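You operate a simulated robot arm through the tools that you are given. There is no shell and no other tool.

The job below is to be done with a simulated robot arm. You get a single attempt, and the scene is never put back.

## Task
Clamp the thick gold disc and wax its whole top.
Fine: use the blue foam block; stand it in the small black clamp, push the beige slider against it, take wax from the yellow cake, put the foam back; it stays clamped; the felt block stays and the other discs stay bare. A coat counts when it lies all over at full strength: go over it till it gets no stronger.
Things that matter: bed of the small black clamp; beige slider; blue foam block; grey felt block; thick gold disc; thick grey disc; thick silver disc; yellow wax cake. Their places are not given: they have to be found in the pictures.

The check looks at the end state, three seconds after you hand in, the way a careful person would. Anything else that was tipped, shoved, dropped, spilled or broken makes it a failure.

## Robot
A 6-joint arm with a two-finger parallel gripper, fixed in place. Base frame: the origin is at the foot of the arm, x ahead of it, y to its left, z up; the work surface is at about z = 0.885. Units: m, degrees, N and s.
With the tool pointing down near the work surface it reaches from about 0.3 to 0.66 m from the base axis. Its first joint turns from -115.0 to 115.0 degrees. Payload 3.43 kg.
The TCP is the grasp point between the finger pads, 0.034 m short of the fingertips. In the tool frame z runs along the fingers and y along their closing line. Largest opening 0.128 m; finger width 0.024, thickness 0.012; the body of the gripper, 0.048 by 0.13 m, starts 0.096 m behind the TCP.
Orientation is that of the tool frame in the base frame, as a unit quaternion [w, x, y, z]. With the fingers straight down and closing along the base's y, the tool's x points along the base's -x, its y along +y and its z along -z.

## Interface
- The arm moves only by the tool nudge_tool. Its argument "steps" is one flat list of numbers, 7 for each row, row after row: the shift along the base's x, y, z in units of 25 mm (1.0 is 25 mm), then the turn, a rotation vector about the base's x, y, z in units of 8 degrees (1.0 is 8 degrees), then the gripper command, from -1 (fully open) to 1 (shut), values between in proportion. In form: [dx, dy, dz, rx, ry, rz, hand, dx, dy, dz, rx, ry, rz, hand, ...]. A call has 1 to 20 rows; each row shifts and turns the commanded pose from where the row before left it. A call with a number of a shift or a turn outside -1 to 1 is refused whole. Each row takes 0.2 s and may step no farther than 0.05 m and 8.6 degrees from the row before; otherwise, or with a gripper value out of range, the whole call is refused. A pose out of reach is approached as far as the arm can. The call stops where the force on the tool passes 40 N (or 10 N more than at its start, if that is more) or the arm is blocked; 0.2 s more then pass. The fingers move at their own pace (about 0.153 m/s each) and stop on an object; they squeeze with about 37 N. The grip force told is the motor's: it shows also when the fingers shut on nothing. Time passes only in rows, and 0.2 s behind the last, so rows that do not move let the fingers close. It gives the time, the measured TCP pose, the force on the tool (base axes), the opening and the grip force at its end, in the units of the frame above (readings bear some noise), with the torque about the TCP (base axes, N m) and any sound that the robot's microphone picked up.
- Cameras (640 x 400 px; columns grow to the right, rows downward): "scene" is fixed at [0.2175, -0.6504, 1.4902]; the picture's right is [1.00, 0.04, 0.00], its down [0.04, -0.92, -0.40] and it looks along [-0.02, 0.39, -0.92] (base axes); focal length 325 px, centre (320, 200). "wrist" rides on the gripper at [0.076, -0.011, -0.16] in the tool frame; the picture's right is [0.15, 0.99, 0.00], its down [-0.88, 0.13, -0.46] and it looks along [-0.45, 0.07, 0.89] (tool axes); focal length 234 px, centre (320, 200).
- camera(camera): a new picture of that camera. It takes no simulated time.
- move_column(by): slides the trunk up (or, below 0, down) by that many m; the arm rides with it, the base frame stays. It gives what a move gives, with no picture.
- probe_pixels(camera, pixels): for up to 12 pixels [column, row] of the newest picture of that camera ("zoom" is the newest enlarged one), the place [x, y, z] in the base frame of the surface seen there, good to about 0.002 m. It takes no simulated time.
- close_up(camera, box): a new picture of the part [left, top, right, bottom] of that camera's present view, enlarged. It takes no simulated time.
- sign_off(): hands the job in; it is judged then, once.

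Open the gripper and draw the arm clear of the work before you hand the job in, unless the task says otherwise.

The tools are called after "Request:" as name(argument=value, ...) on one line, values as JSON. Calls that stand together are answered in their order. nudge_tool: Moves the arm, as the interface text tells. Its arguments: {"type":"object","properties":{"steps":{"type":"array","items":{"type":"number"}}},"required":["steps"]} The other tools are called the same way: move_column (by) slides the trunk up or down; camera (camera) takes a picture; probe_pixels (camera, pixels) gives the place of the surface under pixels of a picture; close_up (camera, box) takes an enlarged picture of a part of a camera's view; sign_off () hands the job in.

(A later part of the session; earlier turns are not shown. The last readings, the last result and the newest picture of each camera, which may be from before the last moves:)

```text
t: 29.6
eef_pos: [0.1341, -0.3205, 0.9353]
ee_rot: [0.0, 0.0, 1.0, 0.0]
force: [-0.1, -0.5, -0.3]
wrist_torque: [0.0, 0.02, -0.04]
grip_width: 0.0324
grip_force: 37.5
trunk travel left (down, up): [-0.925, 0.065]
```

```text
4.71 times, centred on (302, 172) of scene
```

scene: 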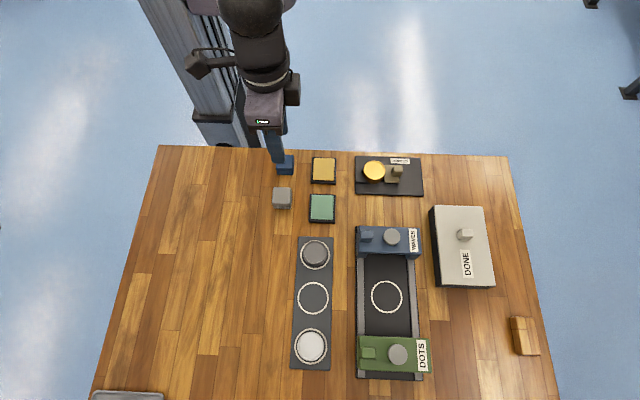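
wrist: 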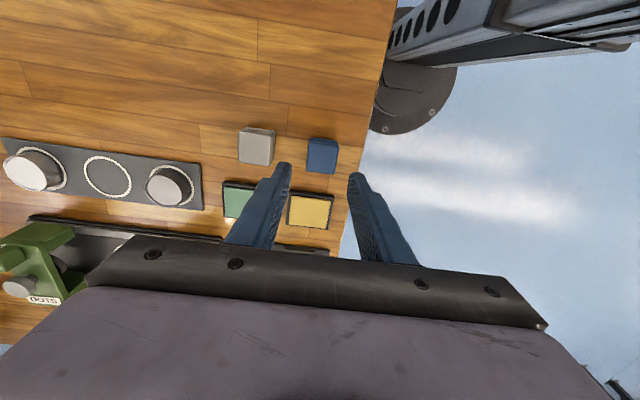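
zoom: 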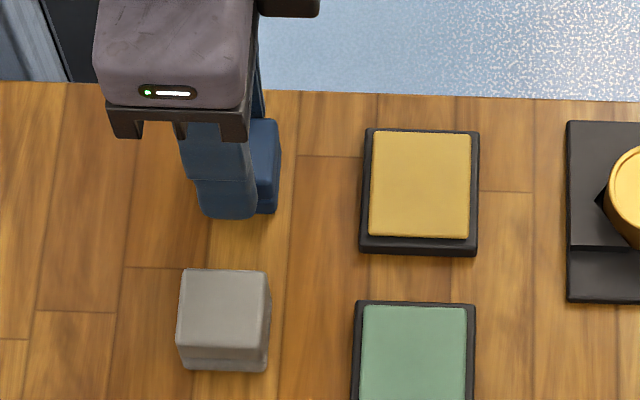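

The foam is gripped (32.4 mm, 37.5 N). I lift it and carry it above the yellow cake at (0.2125,-0.326).

Request:
nudge_tool(steps=[0, 0, 0.4, 0, 0, 0, 1, 0, 0, 0.8, 0, 0, 0, 1, 0, 0, 0.8, 0, 0, 0, 1, 0.79, -0.045, 0, 0, 0, 0, 1, 0.79, -0.045, 0, 0, 0, 0, 1, 0.79, -0.045, 0, 0, 0, 0, 1, 0.79, -0.045, 0, 0, 0, 0, 1, 0, 0, 0, 0, 0, 0, 1, 0, 0, 0, 0, 0, 0, 1])

Request:
camera(camera="wrist")

Request:
close_up(camera="scene", box=[260, 130, 345, 215])

```text
t: 31.6
eef_pos: [0.2135, -0.3245, 0.9845]
ee_rot: [0.0, 0.0, 1.0, -0.001]
force: [0.1, -0.8, 0.0]
wrist_torque: [0.04, 0.02, -0.01]
grip_width: 0.0324
grip_force: 37.2
trunk travel left (down, up): [-0.925, 0.065]
```

```text
taken
```

wrist: 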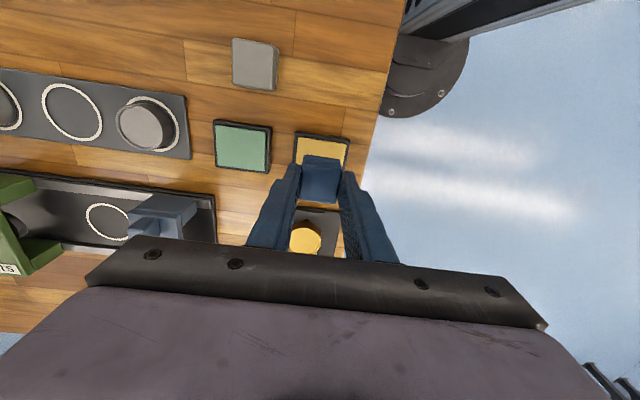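

```text
4.71 times, centred on (302, 172) of scene
```

zoom: 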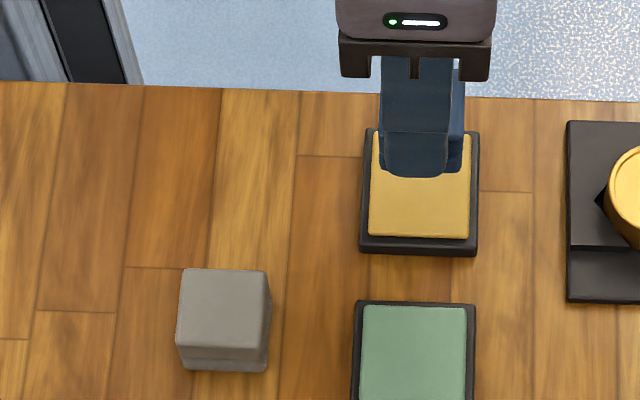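

The foam is above the yellow cake. I lower to just above contact, then in small steps.

Request:
nudge_tool(steps=[0, 0, -0.7, 0, 0, 0, 1, 0, 0, -0.55, 0, 0, 0, 1, 0, 0, -0.1, 0, 0, 0, 1, 0, 0, -0.04, 0, 0, 0, 1, 0, 0, -0.04, 0, 0, 0, 1, 0, 0, 0, 0, 0, 0, 1])

```text
t: 33.0
eef_pos: [0.2124, -0.3239, 0.9496]
ee_rot: [0.0, 0.0, 1.0, -0.001]
force: [0.1, -0.7, 0.0]
wrist_torque: [-0.03, -0.01, 0.01]
grip_width: 0.0323
grip_force: 37.6
trunk travel left (down, up): [-0.925, 0.065]
```

No contact yet at z 0.9496. I continue down 1 mm at a time.

Request:
nudge_tool(steps=[0, 0, -0.04, 0, 0, 0, 1, 0, 0, -0.04, 0, 0, 0, 1, 0, 0, 0, 0, 0, 0, 1])

```text
t: 33.8
eef_pos: [0.2125, -0.3247, 0.9484]
ee_rot: [0.001, 0.0, 1.0, 0.0]
force: [-0.2, 0.0, 8.9]
wrist_torque: [0.0, 0.03, 0.06]
grip_width: 0.0323
grip_force: 36.9
trunk travel left (down, up): [-0.925, 0.065]
```

Contact at 8.9 N on the cake. I press half a millimetre more and hold for a second to take up wax.

Request:
nudge_tool(steps=[0, 0, -0.02, 0, 0, 0, 1, 0, 0, 0, 0, 0, 0, 1, 0, 0, 0, 0, 0, 0, 1, 0, 0, 0, 0, 0, 0, 1, 0, 0, 0, 0, 0, 0, 1])

Request:
close_up(camera="scene", box=[260, 130, 345, 215])

```text
t: 35.0
eef_pos: [0.2125, -0.3258, 0.9478]
ee_rot: [0.001, 0.001, 1.0, -0.002]
force: [0.8, -1.7, 23.0]
wrist_torque: [-0.05, -0.07, 0.05]
grip_width: 0.0326
grip_force: 37.1
trunk travel left (down, up): [-0.925, 0.065]
```

```text
4.71 times, centred on (302, 172) of scene
```

zoom: 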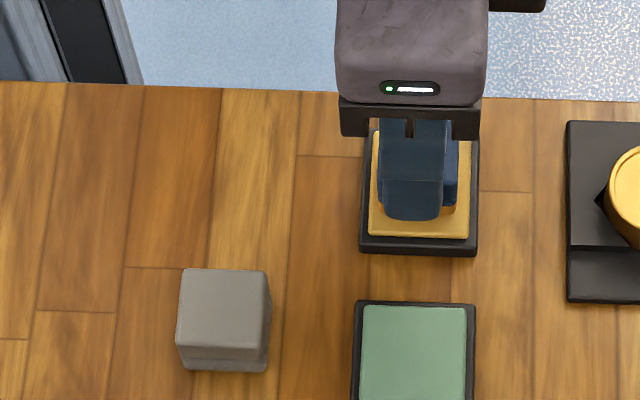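

Force is 23 N and the pad's lower edge seems tinted near (450,208). I lift and look at the foam.

Request:
nudge_tool(steps=[0, 0, 0.1, 0, 0, 0, 1, 0, 0, 0.6, 0, 0, 0, 1, 0, 0, 0.7, 0, 0, 0, 1, 0, 0, 0, 0, 0, 0, 1])

Request:
close_up(camera="wrist", box=[270, 120, 370, 220])

Request:
close_up(camera="scene", box=[295, 130, 350, 195])

```text
t: 36.0
eef_pos: [0.2111, -0.3243, 0.9816]
ee_rot: [0.0, -0.001, 1.0, 0.001]
force: [0.5, 0.4, -0.5]
wrist_torque: [0.01, -0.04, 0.02]
grip_width: 0.0324
grip_force: 36.9
trunk travel left (down, up): [-0.925, 0.065]
```

```text
4.00 times, centred on (320, 170) of wrist
```

zoom: 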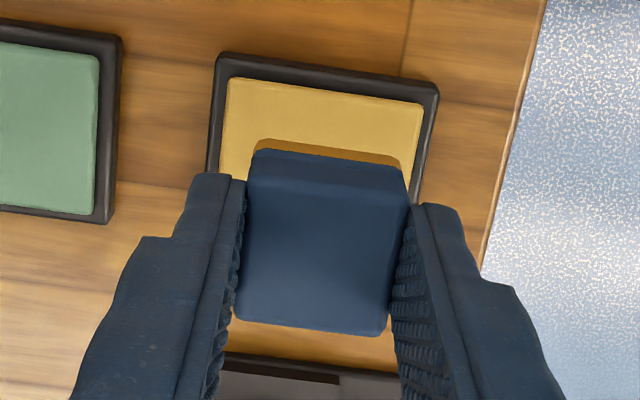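

```text
6.15 times, centred on (322, 162) of scene
```

zoom: 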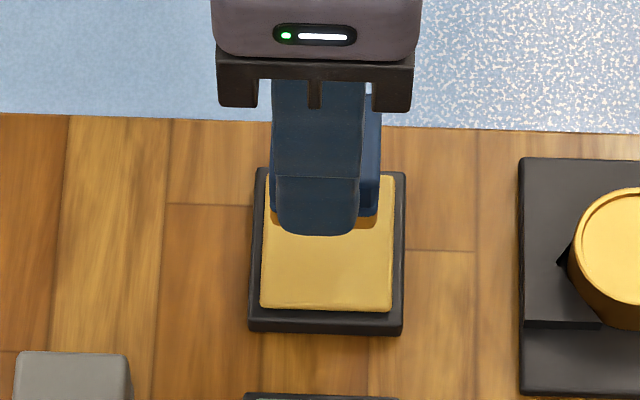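

The pad at the foam's bottom is now yellow with wax. I raise a little and carry it over the disc at (0.3157,-0.330).

Request:
nudge_tool(steps=[0, 0, 0.5, 0, 0, 0, 1, 0.828, -0.036, 0.2, 0, 0, 0, 1, 0.828, -0.036, 0, 0, 0, 0, 1, 0.828, -0.036, 0, 0, 0, 0, 1, 0.828, -0.036, 0, 0, 0, 0, 1, 0.828, -0.036, 0, 0, 0, 0, 1, 0, 0, 0, 0, 0, 0, 1, 0, 0, 0, 0, 0, 0, 1])

Request:
close_up(camera="wrist", box=[260, 100, 380, 240])

Request:
close_up(camera="scene", box=[345, 125, 435, 202])

```text
t: 37.8
eef_pos: [0.3155, -0.3304, 0.9997]
ee_rot: [0.0, 0.001, 1.0, -0.001]
force: [0.2, 0.5, -0.6]
wrist_torque: [-0.01, 0.03, -0.04]
grip_width: 0.0325
grip_force: 36.6
trunk travel left (down, up): [-0.925, 0.065]
```

```text
2.86 times, centred on (320, 170) of wrist
```

zoom: 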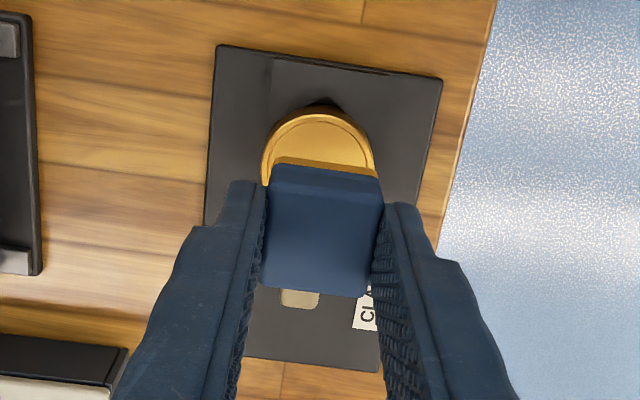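

```text
5.19 times, centred on (390, 164) of scene
```

zoom: 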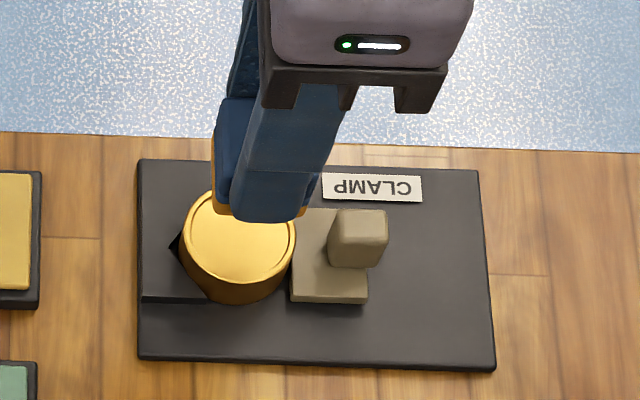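

The foam hangs over the disc. I lower to close above its top and then feel for contact.

Request:
nudge_tool(steps=[0, 0, -0.8, 0, 0, 0, 1, 0, 0, -0.6, 0, 0, 0, 1, 0, 0, -0.04, 0, 0, 0, 1, 0, 0, -0.04, 0, 0, 0, 1, 0, 0, 0, 0, 0, 0, 1])

```text
t: 39.0
eef_pos: [0.317, -0.3289, 0.9612]
ee_rot: [0.0, 0.0, 1.0, -0.001]
force: [0.8, -0.2, -0.1]
wrist_torque: [0.01, -0.01, -0.01]
grip_width: 0.0323
grip_force: 37.2
trunk travel left (down, up): [-0.925, 0.065]
```

No contact yet at z≈0.962. I step down by 0.75 mm until the force rises.

Request:
nudge_tool(steps=[0, 0, -0.03, 0, 0, 0, 1, 0, 0, -0.03, 0, 0, 0, 1, 0, 0, 0, 0, 0, 0, 1])

```text
t: 39.8
eef_pos: [0.3166, -0.3299, 0.9611]
ee_rot: [0.0, 0.001, 1.0, 0.0]
force: [-0.4, 0.1, -0.3]
wrist_torque: [0.0, 0.03, 0.0]
grip_width: 0.0323
grip_force: 36.8
trunk travel left (down, up): [-0.925, 0.065]
```

Request:
nudge_tool(steps=[0, 0, -0.02, 0, 0, 0, 1, 0, 0, -0.02, 0, 0, 0, 1, 0, 0, 0, 0, 0, 0, 1])

```text
t: 40.6
eef_pos: [0.3173, -0.3304, 0.9594]
ee_rot: [0.0, 0.0, 1.0, -0.001]
force: [0.2, -0.3, 3.5]
wrist_torque: [0.02, -0.01, -0.03]
grip_width: 0.0323
grip_force: 36.7
trunk travel left (down, up): [-0.925, 0.065]
```

First contact with 3.5 N. I press 0.25 mm more and make a slow stroke in +y to see how it feels.

Request:
nudge_tool(steps=[0, 0, -0.01, 0, 0, 0, 1, 0, 0.08, 0, 0, 0, 0, 1, 0, 0.08, 0, 0, 0, 0, 1, 0, 0.08, 0, 0, 0, 0, 1, 0, 0.08, 0, 0, 0, 0, 1])

```text
t: 41.8
eef_pos: [0.3147, -0.3219, 0.9597]
ee_rot: [0.001, 0.0, 1.0, 0.0]
force: [1.0, -3.3, 6.9]
wrist_torque: [-0.16, 0.01, 0.02]
grip_width: 0.0324
grip_force: 37.4
trunk travel left (down, up): [-0.925, 0.065]
```

Smooth: 6.9 N normal, 3.3 N drag. I lift and look at what the stroke left on the disc.

Request:
nudge_tool(steps=[0, 0, 0.3, 0, 0, 0, 1, 0, 0, 0.9, 0, 0, 0, 1, -0.9, 0, 0.4, 0, 0, 0, 1, -0.9, 0, 0, 0, 0, 0, 1, -0.9, 0, 0, 0, 0, 0, 1, 0, 0, 0, 0, 0, 0, 1])

Request:
close_up(camera="scene", box=[345, 135, 415, 202])

Request:
camera(camera="wrist")

```text
t: 43.2
eef_pos: [0.2487, -0.322, 0.9988]
ee_rot: [-0.001, 0.0, 1.0, 0.0]
force: [0.2, 0.2, -0.1]
wrist_torque: [-0.02, 0.0, -0.02]
grip_width: 0.0325
grip_force: 37.2
trunk travel left (down, up): [-0.925, 0.065]
```

```text
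5.97 times, centred on (380, 168) of scene
```

zoom: 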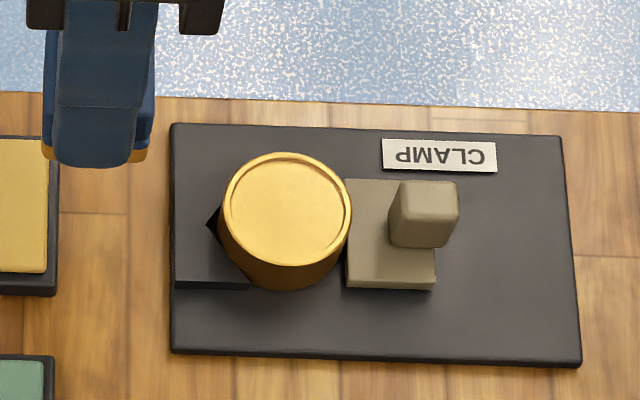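

```text
taken
```

wrist: 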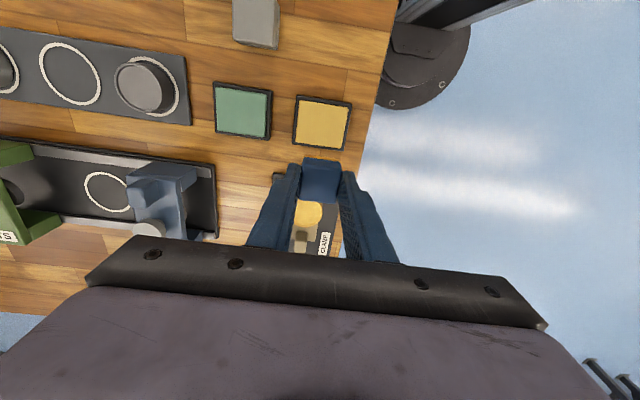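

The wax is hard to tell from the gold at this size. I enlarge the disc strongly.

Request:
close_up(camera="scene", box=[360, 155, 390, 187])

Request:
close_up(camera="wrist", box=[285, 190, 340, 260])

```text
12.50 times, centred on (375, 171) of scene
```

zoom: 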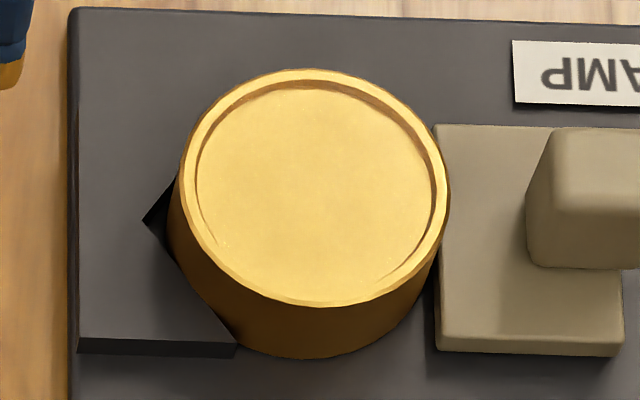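

```text
5.71 times, centred on (312, 225) of wrist
```

zoom: 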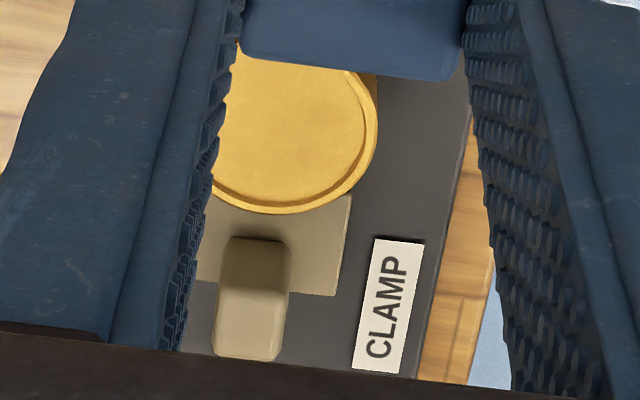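

Yellow wax on gold is hardly distinguishable here, so I'll go over the whole top in full raster passes, several times. I start at the low-x, low-y side (offset about -9,-9 mm) with the same press height.

Request:
nudge_tool(steps=[0.78, -0.23, 0, 0, 0, 0, 1, 0.78, -0.23, 0, 0, 0, 0, 1, 0.78, -0.23, 0, 0, 0, 0, 1, 0, 0, -0.8, 0, 0, 0, 1, 0, 0, -0.6, 0, 0, 0, 1, 0, 0, -0.18, 0, 0, 0, 1, 0, 0, -0.02, 0, 0, 0, 1, 0, 0, 0, 0, 0, 0, 1])

```text
t: 45.0
eef_pos: [0.3073, -0.3386, 0.9609]
ee_rot: [0.0, 0.0, 1.0, -0.001]
force: [-0.3, 0.0, 4.5]
wrist_torque: [0.09, -0.03, -0.02]
grip_width: 0.0325
grip_force: 36.6
trunk travel left (down, up): [-0.925, 0.065]
```

Contact with 4.5 N at the start corner. Now the raster: strokes along y with 6 mm steps in x.

Request:
nudge_tool(steps=[0, 0.18, 0, 0, 0, 0, 1, 0, 0.18, 0, 0, 0, 0, 1, 0, 0.18, 0, 0, 0, 0, 1, 0, 0.18, 0, 0, 0, 0, 1, 0.24, 0, 0, 0, 0, 0, 1, 0, -0.18, 0, 0, 0, 0, 1, 0, -0.18, 0, 0, 0, 0, 1, 0, -0.18, 0, 0, 0, 0, 1, 0, -0.18, 0, 0, 0, 0, 1])

```text
t: 47.0
eef_pos: [0.3126, -0.3389, 0.96]
ee_rot: [0.0, 0.0, 1.0, 0.0]
force: [0.5, 2.5, 4.8]
wrist_torque: [0.14, -0.04, -0.02]
grip_width: 0.0323
grip_force: 37.0
trunk travel left (down, up): [-0.925, 0.065]
```

Force stays steady (4.8 N normal). I finish the other two lanes of the pass.

Request:
nudge_tool(steps=[0.24, 0, 0, 0, 0, 0, 1, 0, 0.18, 0, 0, 0, 0, 1, 0, 0.18, 0, 0, 0, 0, 1, 0, 0.18, 0, 0, 0, 0, 1, 0, 0.18, 0, 0, 0, 0, 1, 0.24, 0, 0, 0, 0, 0, 1, 0, -0.18, 0, 0, 0, 0, 1, 0, -0.18, 0, 0, 0, 0, 1, 0, -0.18, 0, 0, 0, 0, 1, 0, -0.18, 0, 0, 0, 0, 1])

Request:
close_up(camera="scene", box=[345, 135, 425, 202])

```text
t: 49.2
eef_pos: [0.3244, -0.3378, 0.9594]
ee_rot: [0.001, 0.0, 1.0, 0.0]
force: [1.0, 4.3, 7.6]
wrist_torque: [0.22, 0.01, -0.03]
grip_width: 0.0323
grip_force: 36.8
trunk travel left (down, up): [-0.925, 0.065]
```

```text
5.97 times, centred on (385, 168) of scene
```

zoom: 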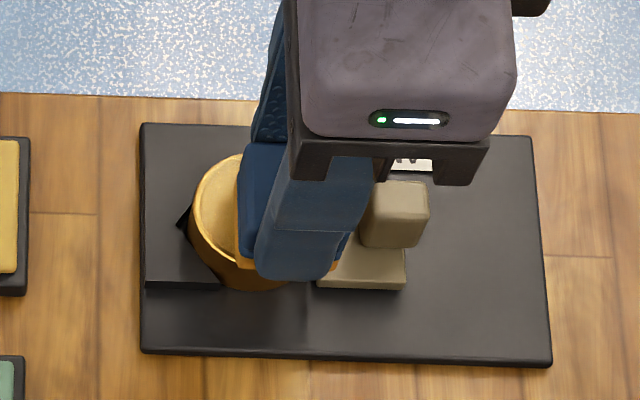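

The pass is complete and the disc and slider have not moved. I lift, draw back to low x, and look at the disc at the same zoom as before.

Request:
nudge_tool(steps=[0, 0, 0.3, 0, 0, 0, 1, 0, 0, 0.9, 0, 0, 0, 1, -0.9, 0, 0.4, 0, 0, 0, 1, -0.9, 0, 0, 0, 0, 0, 1, -0.9, 0, 0, 0, 0, 0, 1, -0.4, 0.3, 0, 0, 0, 0, 1, 0, 0, 0, 0, 0, 0, 1])

Request:
close_up(camera="scene", box=[360, 155, 390, 187])

Request:
close_up(camera="wrist", box=[265, 170, 355, 260])

```text
t: 50.8
eef_pos: [0.2467, -0.3314, 0.9988]
ee_rot: [0.0, 0.0, 1.0, 0.0]
force: [-0.2, 0.1, 0.0]
wrist_torque: [-0.02, 0.01, 0.02]
grip_width: 0.0323
grip_force: 37.2
trunk travel left (down, up): [-0.925, 0.065]
```

```text
12.50 times, centred on (375, 171) of scene
```

zoom: 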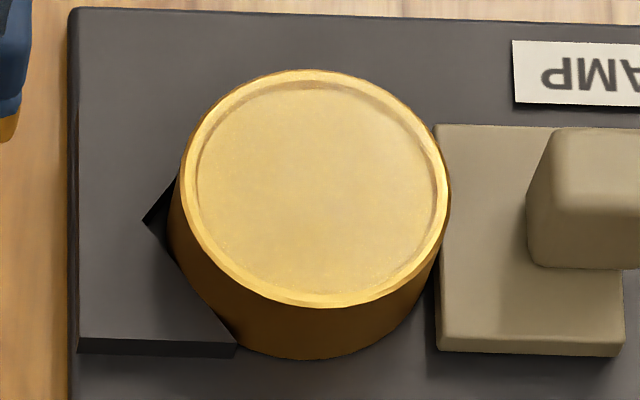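

```text
4.44 times, centred on (310, 215) of wrist
```

zoom: 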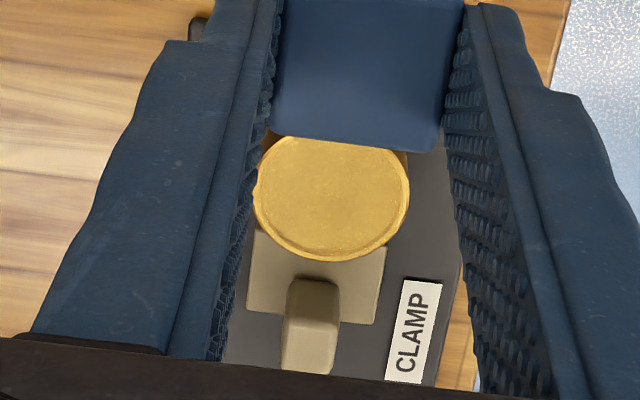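

The surface has turned more matte/paler than before, so the coat is being laid. I reload: back to the yellow cake and press.

Request:
nudge_tool(steps=[-0.7, 0.125, 0, 0, 0, 0, 1, -0.7, 0.125, 0, 0, 0, 0, 1, 0, 0, 0, 0, 0, 0, 1, 0, 0, -0.8, 0, 0, 0, 1, 0, 0, -0.8, 0, 0, 0, 1, 0, 0, -0.4, 0, 0, 0, 1, 0, 0, -0.06, 0, 0, 0, 1, 0, 0, -0.03, 0, 0, 0, 1, 0, 0, 0, 0, 0, 0, 1, 0, 0, 0, 0, 0, 0, 1, 0, 0, 0, 0, 0, 0, 1])

```text
t: 53.2
eef_pos: [0.2113, -0.3256, 0.9485]
ee_rot: [0.0, 0.0, 1.0, -0.001]
force: [-0.7, -0.9, 9.6]
wrist_torque: [0.0, 0.0, -0.01]
grip_width: 0.032
grip_force: 36.6
trunk travel left (down, up): [-0.925, 0.065]
```

Wax taken at 9.6 N. I lift and return to the start corner over the disc.

Request:
nudge_tool(steps=[0, 0, 0.3, 0, 0, 0, 1, 0, 0, 0.9, 0, 0, 0, 1, 0, 0, 0.89, 0, 0, 0, 1, 0.945, -0.1375, 0, 0, 0, 0, 1, 0.945, -0.1375, 0, 0, 0, 0, 1, 0.945, -0.1375, 0, 0, 0, 0, 1, 0.945, -0.1375, 0, 0, 0, 0, 1, 0, 0, 0, 0, 0, 0, 1, 0, 0, -0.8, 0, 0, 0, 1, 0, 0, -0.6, 0, 0, 0, 1, 0, 0, -0.17, 0, 0, 0, 1, 0, 0, -0.04, 0, 0, 0, 1, 0, 0, 0, 0, 0, 0, 1])

```text
t: 56.0
eef_pos: [0.3068, -0.3382, 0.9603]
ee_rot: [0.0, 0.0, 1.0, -0.001]
force: [-0.5, 2.4, 7.7]
wrist_torque: [0.12, -0.02, 0.02]
grip_width: 0.0323
grip_force: 37.1
trunk travel left (down, up): [-0.925, 0.065]
```

Contact 7.7 N at the corner. Second full raster, all four lanes in one go.

Request:
nudge_tool(steps=[0, 0.18, 0, 0, 0, 0, 1, 0, 0.18, 0, 0, 0, 0, 1, 0, 0.18, 0, 0, 0, 0, 1, 0, 0.18, 0, 0, 0, 0, 1, 0.24, 0, 0, 0, 0, 0, 1, 0, -0.18, 0, 0, 0, 0, 1, 0, -0.18, 0, 0, 0, 0, 1, 0, -0.18, 0, 0, 0, 0, 1, 0, -0.18, 0, 0, 0, 0, 1, 0.24, 0, 0, 0, 0, 0, 1, 0, 0.18, 0, 0, 0, 0, 1, 0, 0.18, 0, 0, 0, 0, 1, 0, 0.18, 0, 0, 0, 0, 1, 0, 0.18, 0, 0, 0, 0, 1, 0.24, 0, 0, 0, 0, 0, 1, 0, -0.18, 0, 0, 0, 0, 1, 0, -0.18, 0, 0, 0, 0, 1, 0, -0.18, 0, 0, 0, 0, 1, 0, -0.18, 0, 0, 0, 0, 1])

Request:
close_up(camera="scene", box=[345, 135, 425, 202])

```text
t: 60.0
eef_pos: [0.3238, -0.3372, 0.961]
ee_rot: [0.0, 0.0, 1.0, 0.001]
force: [1.0, 3.1, 5.9]
wrist_torque: [0.15, -0.05, 0.02]
grip_width: 0.0328
grip_force: 37.0
trunk travel left (down, up): [-0.925, 0.065]
```

```text
5.97 times, centred on (385, 168) of scene
```

zoom: 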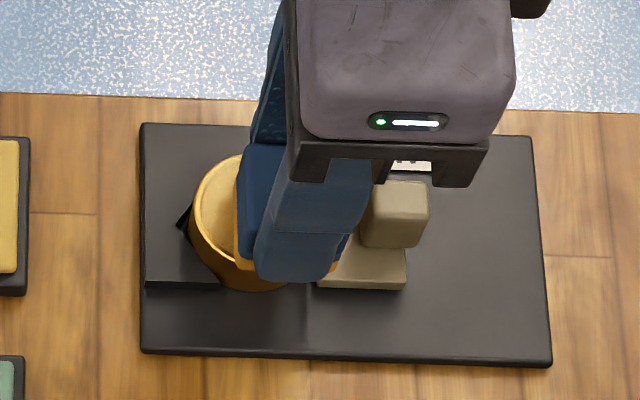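

Forces steady, the clamp holds. Third pass with strokes along x, lanes stepping in +y.

Request:
nudge_tool(steps=[-0.18, 0, 0, 0, 0, 0, 1, -0.18, 0, 0, 0, 0, 0, 1, -0.18, 0, 0, 0, 0, 0, 1, -0.18, 0, 0, 0, 0, 0, 1, 0, 0.24, 0, 0, 0, 0, 1, 0.18, 0, 0, 0, 0, 0, 1, 0.18, 0, 0, 0, 0, 0, 1, 0.18, 0, 0, 0, 0, 0, 1, 0.18, 0, 0, 0, 0, 0, 1, 0, 0.24, 0, 0, 0, 0, 1, -0.18, 0, 0, 0, 0, 0, 1, -0.18, 0, 0, 0, 0, 0, 1, -0.18, 0, 0, 0, 0, 0, 1, -0.18, 0, 0, 0, 0, 0, 1, 0, 0.24, 0, 0, 0, 0, 1, 0.18, 0, 0, 0, 0, 0, 1, 0.18, 0, 0, 0, 0, 0, 1, 0.18, 0, 0, 0, 0, 0, 1, 0.18, 0, 0, 0, 0, 0, 1])

Request:
close_up(camera="scene", box=[345, 135, 425, 202])

```text
t: 64.0
eef_pos: [0.3229, -0.3201, 0.9584]
ee_rot: [0.001, 0.0, 1.0, 0.0]
force: [-3.3, 0.7, 7.6]
wrist_torque: [-0.05, 0.19, -0.05]
grip_width: 0.0323
grip_force: 36.4
trunk travel left (down, up): [-0.925, 0.065]
```

```text
5.97 times, centred on (385, 168) of scene
```

zoom: 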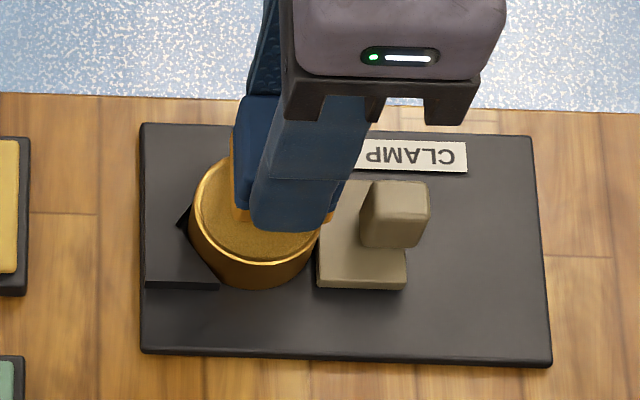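

The top looks duller than the rim now. I lift, draw back, and look closely again.

Request:
nudge_tool(steps=[0, 0, 0.3, 0, 0, 0, 1, 0, 0, 0.9, 0, 0, 0, 1, -0.9, 0, 0.41, 0, 0, 0, 1, -0.9, 0, 0, 0, 0, 0, 1, -0.9, 0, 0, 0, 0, 0, 1, -0.4, -0.42, 0, 0, 0, 0, 1, 0, 0, 0, 0, 0, 0, 1])

Request:
close_up(camera="scene", box=[360, 155, 390, 187])

Request:
close_up(camera="wrist", box=[265, 170, 355, 260])

```text
t: 65.6
eef_pos: [0.2474, -0.3299, 1.0001]
ee_rot: [0.0, 0.0, 1.0, 0.0]
force: [0.1, -0.5, -0.4]
wrist_torque: [0.0, 0.01, -0.01]
grip_width: 0.0323
grip_force: 37.3
trunk travel left (down, up): [-0.925, 0.065]
```

```text
12.50 times, centred on (375, 171) of scene
```

zoom: 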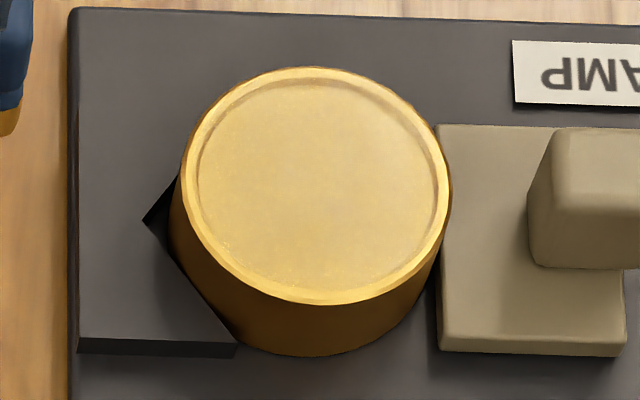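

```text
4.44 times, centred on (310, 215) of wrist
```

zoom: 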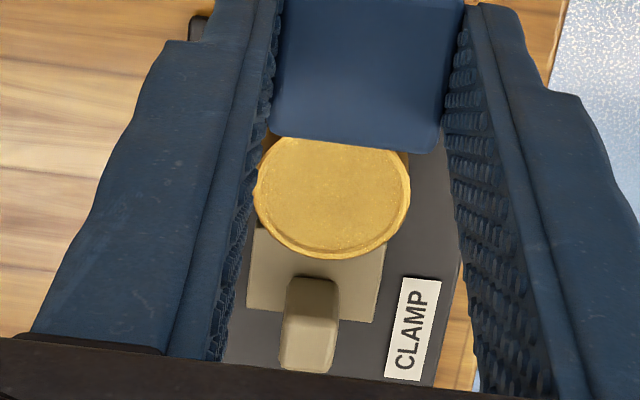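

To compare with the bare state, I go to the same viewpoint as at t=24.6 (TCP x≈0.397) and take the same enlarged view.

Request:
nudge_tool(steps=[0.996, 0.012, 0.1, 0, 0, 0, 1, 0.996, 0.012, 0, 0, 0, 0, 1, 0.996, 0.012, 0, 0, 0, 0, 1, 0.996, 0.012, 0, 0, 0, 0, 1, 0.996, 0.012, 0, 0, 0, 0, 1, 0.996, 0.012, 0, 0, 0, 0, 1, 0, 0, 0, 0, 0, 0, 1])

Request:
close_up(camera="wrist", box=[290, 40, 370, 145])

Request:
close_up(camera="wrist", box=[305, 45, 360, 105])

Request:
close_up(camera="scene", box=[360, 155, 390, 187])

```text
t: 67.2
eef_pos: [0.3964, -0.3288, 1.0024]
ee_rot: [0.0, 0.0, 1.0, -0.001]
force: [-0.4, -0.3, 0.1]
wrist_torque: [0.03, -0.06, 0.04]
grip_width: 0.0321
grip_force: 36.4
trunk travel left (down, up): [-0.925, 0.065]
```

```text
3.81 times, centred on (330, 92) of wrist
```

zoom: 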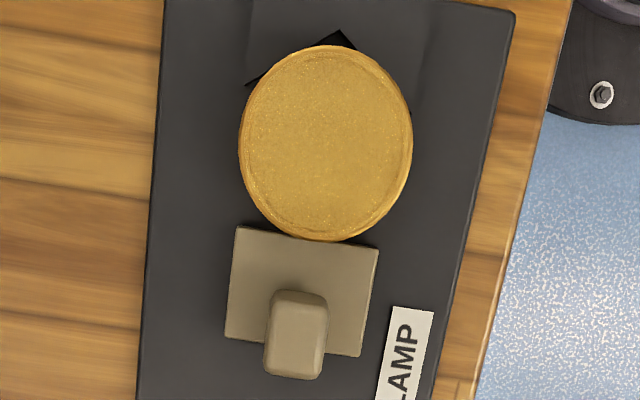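

```text
6.67 times, centred on (332, 75) of wrist
```

zoom: 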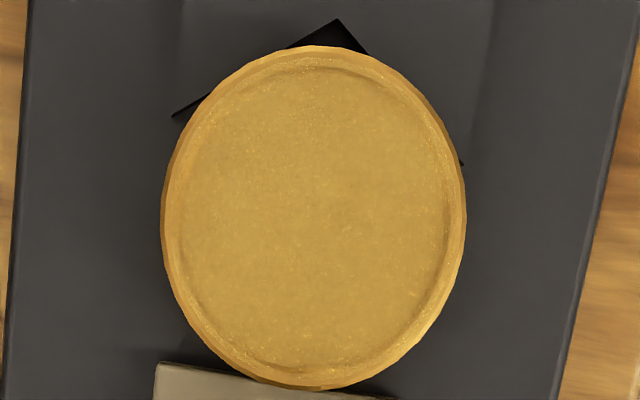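

```text
12.50 times, centred on (375, 171) of scene
```

zoom: 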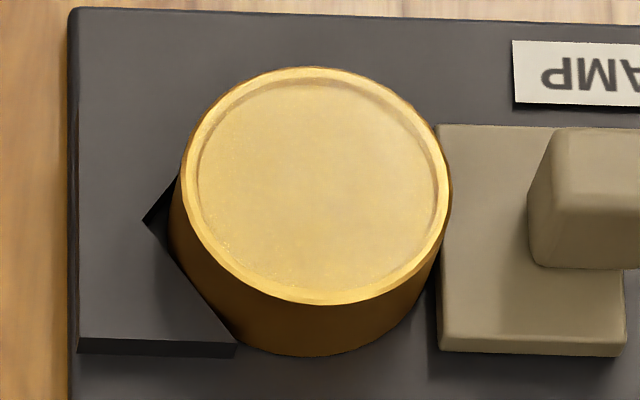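

Now the coat shows as a matte grain over the top compared with the smooth bare gold earlier; the outermost rim looks thinner. I reload wax from the cake for another round that goes further out.

Request:
nudge_tool(steps=[-0.922, 0.022, 0, 0, 0, 0, 1, -0.922, 0.022, 0, 0, 0, 0, 1, -0.922, 0.022, 0, 0, 0, 0, 1, -0.922, 0.022, 0, 0, 0, 0, 1, -0.922, 0.022, 0, 0, 0, 0, 1, -0.922, 0.022, 0, 0, 0, 0, 1, -0.922, 0.022, 0, 0, 0, 0, 1, -0.922, 0.022, 0, 0, 0, 0, 1, 0, 0, 0, 0, 0, 0, 1, 0, 0, -0.8, 0, 0, 0, 1, 0, 0, -0.8, 0, 0, 0, 1, 0, 0, -0.5, 0, 0, 0, 1, 0, 0, -0.06, 0, 0, 0, 1, 0, 0, -0.03, 0, 0, 0, 1, 0, 0, 0, 0, 0, 0, 1, 0, 0, 0, 0, 0, 0, 1, 0, 0, 0, 0, 0, 0, 1])

```text
t: 70.8
eef_pos: [0.2112, -0.326, 0.9475]
ee_rot: [0.0, 0.0, 1.0, 0.0]
force: [0.0, -0.6, 1.1]
wrist_torque: [-0.01, -0.02, 0.0]
grip_width: 0.0324
grip_force: 36.9
trunk travel left (down, up): [-0.925, 0.065]
```

Only 1.1 N here; I press 0.5 mm more and hold.

Request:
nudge_tool(steps=[0, 0, -0.02, 0, 0, 0, 1, 0, 0, 0, 0, 0, 0, 1, 0, 0, 0, 0, 0, 0, 1, 0, 0, 0, 0, 0, 0, 1])

```text
t: 71.8
eef_pos: [0.2114, -0.3244, 0.9477]
ee_rot: [0.0, -0.001, 1.0, 0.0]
force: [-0.2, 0.7, 7.4]
wrist_torque: [0.07, 0.0, 0.03]
grip_width: 0.0324
grip_force: 36.7
trunk travel left (down, up): [-0.925, 0.065]
```

Wax taken at 7.4 N. I go back over the disc, this time starting 11 mm toward +x of centre, for a circular stroke round the rim.

Request:
nudge_tool(steps=[0, 0, 0.3, 0, 0, 0, 1, 0, 0, 0.9, 0, 0, 0, 1, 0, 0, 0.91, 0, 0, 0, 1, 0.916, -0.036, 0, 0, 0, 0, 1, 0.916, -0.036, 0, 0, 0, 0, 1, 0.916, -0.036, 0, 0, 0, 0, 1, 0.916, -0.036, 0, 0, 0, 0, 1, 0.916, -0.036, 0, 0, 0, 0, 1, 0, 0, 0, 0, 0, 0, 1, 0, 0, -0.8, 0, 0, 0, 1, 0, 0, -0.6, 0, 0, 0, 1, 0, 0, -0.18, 0, 0, 0, 1, 0, 0, -0.04, 0, 0, 0, 1, 0, 0, 0, 0, 0, 0, 1])

```text
t: 74.8
eef_pos: [0.3263, -0.3301, 0.9583]
ee_rot: [0.001, 0.0, 1.0, -0.001]
force: [0.5, 0.5, 6.5]
wrist_torque: [0.06, 0.0, -0.01]
grip_width: 0.0322
grip_force: 36.4
trunk travel left (down, up): [-0.925, 0.065]
```

Contact 6.5 N. I stroke a full circle of 11 mm radius so the pad sweeps the whole rim.

Request:
nudge_tool(steps=[-0.0335, 0.1684, 0, 0, 0, 0, 1, -0.0954, 0.1427, 0, 0, 0, 0, 1, -0.1427, 0.0954, 0, 0, 0, 0, 1, -0.1684, 0.0335, 0, 0, 0, 0, 1, -0.1684, -0.0335, 0, 0, 0, 0, 1, -0.1427, -0.0954, 0, 0, 0, 0, 1, -0.0954, -0.1427, 0, 0, 0, 0, 1, -0.0335, -0.1684, 0, 0, 0, 0, 1, 0.0335, -0.1684, 0, 0, 0, 0, 1, 0.0954, -0.1427, 0, 0, 0, 0, 1, 0.1427, -0.0954, 0, 0, 0, 0, 1, 0.1684, -0.0335, 0, 0, 0, 0, 1, 0.1684, 0.0335, 0, 0, 0, 0, 1, 0.1427, 0.0954, 0, 0, 0, 0, 1, 0.0954, 0.1427, 0, 0, 0, 0, 1, 0.0335, 0.1684, 0, 0, 0, 0, 1])

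Request:
close_up(camera="scene", box=[345, 135, 425, 202])

```text
t: 78.2
eef_pos: [0.3258, -0.3298, 0.958]
ee_rot: [0.0, 0.0, 1.0, -0.001]
force: [0.4, -1.4, 2.1]
wrist_torque: [0.02, -0.02, -0.02]
grip_width: 0.032
grip_force: 36.6
trunk travel left (down, up): [-0.925, 0.065]
```

```text
5.97 times, centred on (385, 168) of scene
```

zoom: 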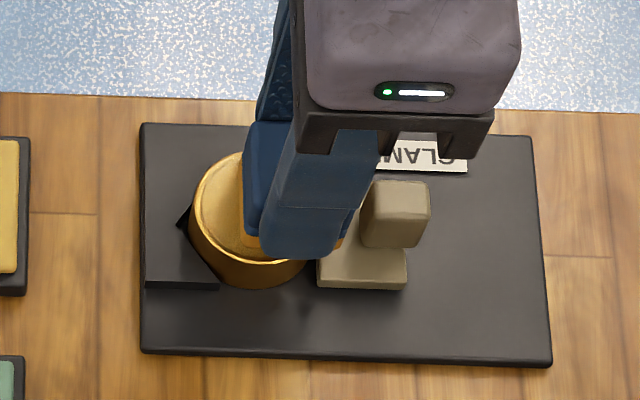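

The normal force dropped to 2.1 N, so I press 0.5 mm more and make a second circle.

Request:
nudge_tool(steps=[0, 0, -0.02, 0, 0, 0, 1, -0.0335, 0.1684, 0, 0, 0, 0, 1, -0.0954, 0.1427, 0, 0, 0, 0, 1, -0.1427, 0.0954, 0, 0, 0, 0, 1, -0.1684, 0.0335, 0, 0, 0, 0, 1, -0.1684, -0.0335, 0, 0, 0, 0, 1, -0.1427, -0.0954, 0, 0, 0, 0, 1, -0.0954, -0.1427, 0, 0, 0, 0, 1, -0.0335, -0.1684, 0, 0, 0, 0, 1, 0.0335, -0.1684, 0, 0, 0, 0, 1, 0.0954, -0.1427, 0, 0, 0, 0, 1, 0.1427, -0.0954, 0, 0, 0, 0, 1, 0.1684, -0.0335, 0, 0, 0, 0, 1, 0.1684, 0.0335, 0, 0, 0, 0, 1, 0.1427, 0.0954, 0, 0, 0, 0, 1, 0.0954, 0.1427, 0, 0, 0, 0, 1, 0.0335, 0.1684, 0, 0, 0, 0, 1])

```text
t: 81.8
eef_pos: [0.327, -0.331, 0.9591]
ee_rot: [0.001, 0.0, 1.0, -0.001]
force: [1.5, -2.8, 7.5]
wrist_torque: [-0.11, 0.04, -0.02]
grip_width: 0.0324
grip_force: 36.8
trunk travel left (down, up): [-0.925, 0.065]
```

Force 7.5 N again. Next a raster pass from the +x side to the -x side over the middle.

Request:
nudge_tool(steps=[-0.04, -0.18, 0, 0, 0, 0, 1, -0.04, -0.18, 0, 0, 0, 0, 1, 0, 0.24, 0, 0, 0, 0, 1, 0, 0.24, 0, 0, 0, 0, 1, 0, 0.24, 0, 0, 0, 0, 1, -0.24, 0, 0, 0, 0, 0, 1, 0, -0.24, 0, 0, 0, 0, 1, 0, -0.24, 0, 0, 0, 0, 1, 0, -0.24, 0, 0, 0, 0, 1, -0.24, 0, 0, 0, 0, 0, 1, 0, 0.24, 0, 0, 0, 0, 1, 0, 0.24, 0, 0, 0, 0, 1, 0, 0.24, 0, 0, 0, 0, 1, -0.24, 0, 0, 0, 0, 0, 1, 0, -0.24, 0, 0, 0, 0, 1, 0, -0.24, 0, 0, 0, 0, 1, 0, -0.24, 0, 0, 0, 0, 1])

```text
t: 85.4
eef_pos: [0.3049, -0.3366, 0.9585]
ee_rot: [0.0, 0.0, 1.0, 0.0]
force: [-0.6, 5.0, 10.7]
wrist_torque: [0.31, -0.07, 0.05]
grip_width: 0.0325
grip_force: 37.4
trunk travel left (down, up): [-0.925, 0.065]
```

Pass done. I lift and return to the comparison viewpoint to see whether the coat got stronger.

Request:
nudge_tool(steps=[0, 0, 0.3, 0, 0, 0, 1, 0, 0, 0.9, 0, 0, 0, 1, 0, 0, 0.54, 0, 0, 0, 1, 0.899, 0.09, 0, 0, 0, 0, 1, 0.899, 0.09, 0, 0, 0, 0, 1, 0.899, 0.09, 0, 0, 0, 0, 1, 0.899, 0.09, 0, 0, 0, 0, 1, 0, 0, 0, 0, 0, 0, 1])

Request:
close_up(camera="wrist", box=[305, 45, 360, 105])

Request:
close_up(camera="scene", box=[360, 155, 390, 187])

```text
t: 87.2
eef_pos: [0.3968, -0.33, 1.0008]
ee_rot: [0.0, -0.001, 1.0, 0.0]
force: [0.1, 0.2, -0.2]
wrist_torque: [-0.01, 0.01, 0.0]
grip_width: 0.0324
grip_force: 37.0
trunk travel left (down, up): [-0.925, 0.065]
```

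```text
6.67 times, centred on (332, 75) of wrist
```

zoom: 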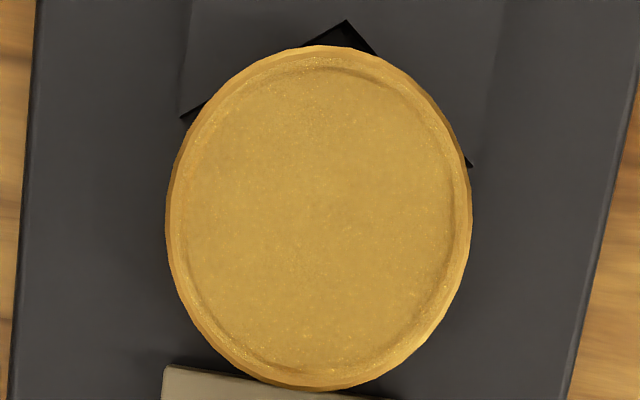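

```text
12.50 times, centred on (375, 171) of scene
```

zoom: 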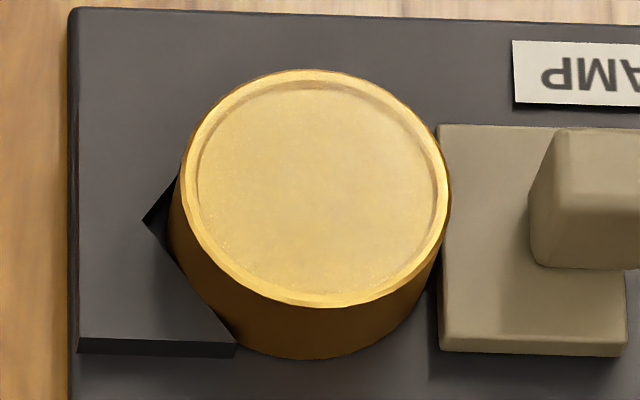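

It looks practically the same as before, so it is close to saturation. I check the pad's colour to judge whether it still carried wax.

Request:
close_up(camera="wrist", box=[270, 120, 370, 220])

Request:
close_up(camera="scene", box=[380, 110, 440, 180])

```text
4.00 times, centred on (320, 170) of wrist
```

zoom: 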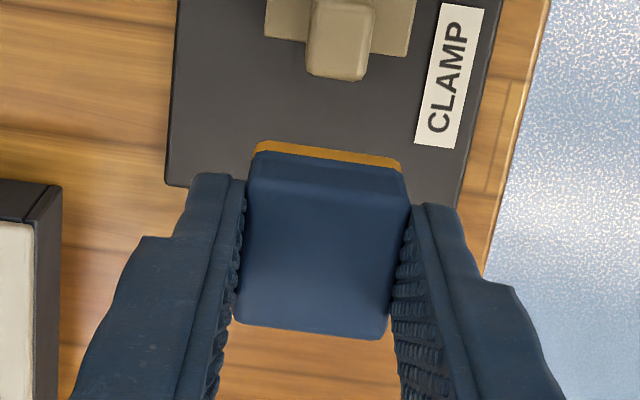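

```text
5.71 times, centred on (410, 145) of scene
```

zoom: 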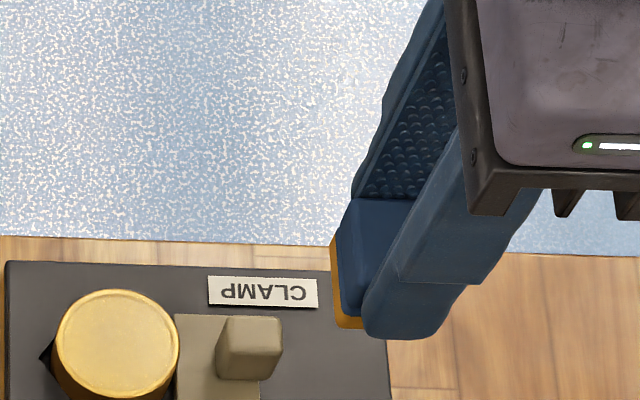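

The pad is still well yellow. I do one more round to be sure of full strength: reload first.

Request:
nudge_tool(steps=[-0.922, 0.0225, 0, 0, 0, 0, 1, -0.922, 0.0225, 0, 0, 0, 0, 1, -0.922, 0.0225, 0, 0, 0, 0, 1, -0.922, 0.0225, 0, 0, 0, 0, 1, -0.922, 0.0225, 0, 0, 0, 0, 1, -0.922, 0.0225, 0, 0, 0, 0, 1, -0.922, 0.0225, 0, 0, 0, 0, 1, -0.922, 0.0225, 0, 0, 0, 0, 1, 0, 0, 0, 0, 0, 0, 1, 0, 0, -0.8, 0, 0, 0, 1, 0, 0, -0.8, 0, 0, 0, 1, 0, 0, -0.5, 0, 0, 0, 1, 0, 0, -0.07, 0, 0, 0, 1, 0, 0, -0.04, 0, 0, 0, 1, 0, 0, 0, 0, 0, 0, 1, 0, 0, 0, 0, 0, 0, 1, 0, 0, 0, 0, 0, 0, 1])

```text
t: 90.8
eef_pos: [0.2117, -0.3258, 0.9483]
ee_rot: [0.001, 0.0, 1.0, 0.001]
force: [0.2, 0.1, 2.5]
wrist_torque: [0.0, 0.0, -0.01]
grip_width: 0.0328
grip_force: 36.9
trunk travel left (down, up): [-0.925, 0.065]
```

Contact is light (2.5 N); I press half a millimetre more and hold.

Request:
nudge_tool(steps=[0, 0, -0.02, 0, 0, 0, 1, 0, 0, 0, 0, 0, 0, 1, 0, 0, 0, 0, 0, 0, 1, 0, 0, 0, 0, 0, 0, 1])

```text
t: 91.8
eef_pos: [0.2117, -0.3252, 0.9467]
ee_rot: [0.0, 0.0, 1.0, 0.0]
force: [0.6, -0.9, 9.6]
wrist_torque: [0.0, -0.03, 0.0]
grip_width: 0.0323
grip_force: 37.4
trunk travel left (down, up): [-0.925, 0.065]
```

9.6 N on the cake. I carry the foam back to the +x side start of the circle.

Request:
nudge_tool(steps=[0, 0, 0.3, 0, 0, 0, 1, 0, 0, 0.9, 0, 0, 0, 1, 0, 0, 0.93, 0, 0, 0, 1, 0.916, -0.036, 0, 0, 0, 0, 1, 0.916, -0.036, 0, 0, 0, 0, 1, 0.916, -0.036, 0, 0, 0, 0, 1, 0.916, -0.036, 0, 0, 0, 0, 1, 0.916, -0.036, 0, 0, 0, 0, 1, 0, 0, 0, 0, 0, 0, 1, 0, 0, -0.8, 0, 0, 0, 1, 0, 0, -0.6, 0, 0, 0, 1, 0, 0, -0.2, 0, 0, 0, 1, 0, 0, -0.05, 0, 0, 0, 1, 0, 0, 0, 0, 0, 0, 1])

```text
t: 94.8
eef_pos: [0.3266, -0.3302, 0.96]
ee_rot: [0.002, 0.0, 1.0, -0.001]
force: [-0.4, -0.1, 5.3]
wrist_torque: [0.06, 0.03, 0.01]
grip_width: 0.0325
grip_force: 36.7
trunk travel left (down, up): [-0.925, 0.065]
```

Contact 5.3 N. I press a quarter millimetre more and circle the rim again.

Request:
nudge_tool(steps=[0, 0, -0.01, 0, 0, 0, 1, -0.0335, 0.1684, 0, 0, 0, 0, 1, -0.0954, 0.1427, 0, 0, 0, 0, 1, -0.1427, 0.0954, 0, 0, 0, 0, 1, -0.1684, 0.0335, 0, 0, 0, 0, 1, -0.1684, -0.0335, 0, 0, 0, 0, 1, -0.1427, -0.0954, 0, 0, 0, 0, 1, -0.0954, -0.1427, 0, 0, 0, 0, 1, -0.0335, -0.1684, 0, 0, 0, 0, 1, 0.0335, -0.1684, 0, 0, 0, 0, 1, 0.0954, -0.1427, 0, 0, 0, 0, 1, 0.1427, -0.0954, 0, 0, 0, 0, 1, 0.1684, -0.0335, 0, 0, 0, 0, 1, 0.1684, 0.0335, 0, 0, 0, 0, 1, 0.1427, 0.0954, 0, 0, 0, 0, 1, 0.0954, 0.1427, 0, 0, 0, 0, 1, 0.0335, 0.1684, 0, 0, 0, 0, 1])

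```text
t: 98.4
eef_pos: [0.3268, -0.3303, 0.9583]
ee_rot: [0.001, -0.001, 1.0, -0.001]
force: [0.8, -2.6, 6.2]
wrist_torque: [-0.1, 0.09, 0.03]
grip_width: 0.0324
grip_force: 36.8
trunk travel left (down, up): [-0.925, 0.065]
```

Now a crossing raster with strokes along x from the -y side to the +y side.

Request:
nudge_tool(steps=[-0.04, -0.18, 0, 0, 0, 0, 1, -0.04, -0.18, 0, 0, 0, 0, 1, -0.24, 0, 0, 0, 0, 0, 1, -0.24, 0, 0, 0, 0, 0, 1, -0.24, 0, 0, 0, 0, 0, 1, 0, 0.24, 0, 0, 0, 0, 1, 0.24, 0, 0, 0, 0, 0, 1, 0.24, 0, 0, 0, 0, 0, 1, 0.24, 0, 0, 0, 0, 0, 1, 0, 0.24, 0, 0, 0, 0, 1, -0.24, 0, 0, 0, 0, 0, 1, -0.24, 0, 0, 0, 0, 0, 1, -0.24, 0, 0, 0, 0, 0, 1, 0, 0.24, 0, 0, 0, 0, 1, 0.24, 0, 0, 0, 0, 0, 1, 0.24, 0, 0, 0, 0, 0, 1, 0.24, 0, 0, 0, 0, 0, 1])

```text
t: 102.0
eef_pos: [0.3231, -0.3191, 0.9588]
ee_rot: [0.0, 0.0, 1.0, 0.001]
force: [-6.0, 0.2, 10.3]
wrist_torque: [-0.04, 0.23, -0.03]
grip_width: 0.0327
grip_force: 36.8
trunk travel left (down, up): [-0.925, 0.065]
```

Done with up to 10 N. I lift and go to the comparison viewpoint again, also checking that disc and slider stayed in place.

Request:
nudge_tool(steps=[0, 0, 0.3, 0, 0, 0, 1, 0, 0, 0.9, 0, 0, 0, 1, 0, 0, 0.56, 0, 0, 0, 1, 0.959, -0.12, 0, 0, 0, 0, 1, 0.959, -0.12, 0, 0, 0, 0, 1, 0.959, -0.12, 0, 0, 0, 0, 1, 0, 0, 0, 0, 0, 0, 1, 0, 0, 0, 0, 0, 0, 1])

Request:
close_up(camera="wrist", box=[305, 45, 360, 105])

Request:
close_up(camera="scene", box=[360, 155, 390, 187])

```text
t: 103.8
eef_pos: [0.3965, -0.3274, 1.0015]
ee_rot: [0.0, 0.0, 1.0, 0.0]
force: [0.4, -0.3, -0.4]
wrist_torque: [0.02, -0.02, 0.02]
grip_width: 0.0323
grip_force: 36.8
trunk travel left (down, up): [-0.925, 0.065]
```

```text
6.67 times, centred on (332, 75) of wrist
```

zoom: 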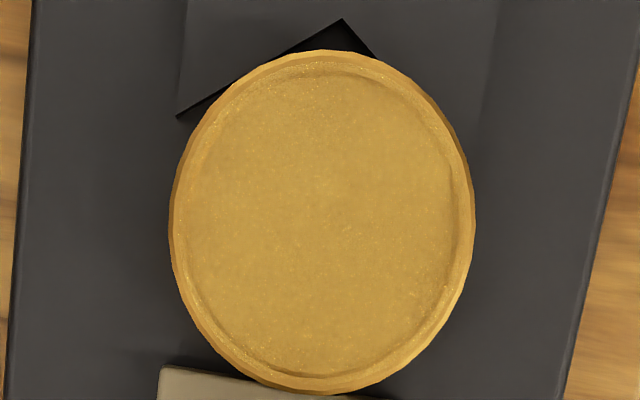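

```text
12.50 times, centred on (375, 171) of scene
```

zoom: 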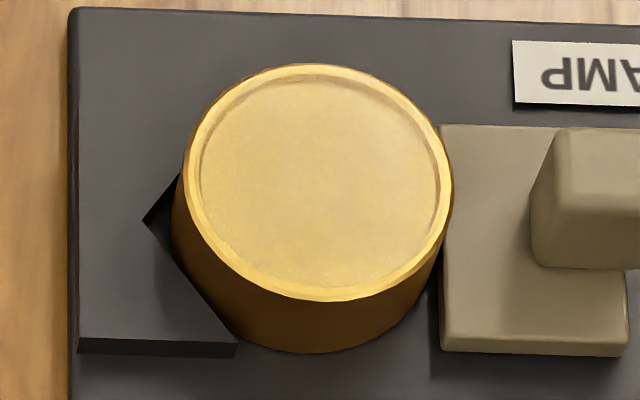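

The disc and slider have shifted by about a millimetre under the strokes (V apex more visible), so I'll re-push the slider at the end. First I inspect the coat at higher zoom.

Request:
close_up(camera="wrist", box=[316, 50, 348, 70])

Request:
close_up(camera="wrist", box=[316, 84, 350, 105])

```text
16.00 times, centred on (332, 60) of wrist
```

zoom: 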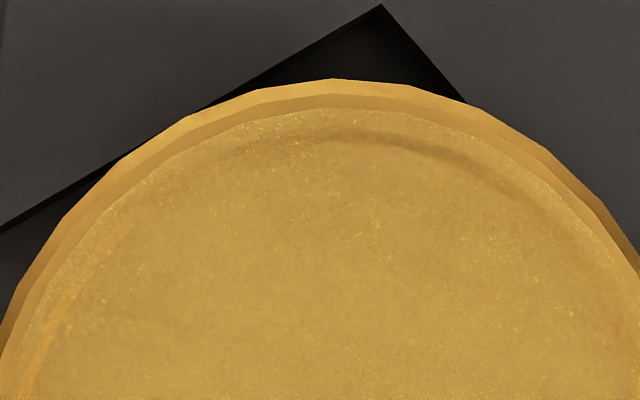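

```text
16.00 times, centred on (333, 94) of wrist
```

zoom: 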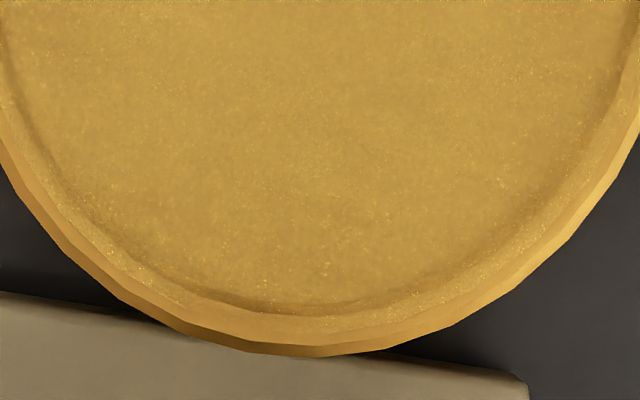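

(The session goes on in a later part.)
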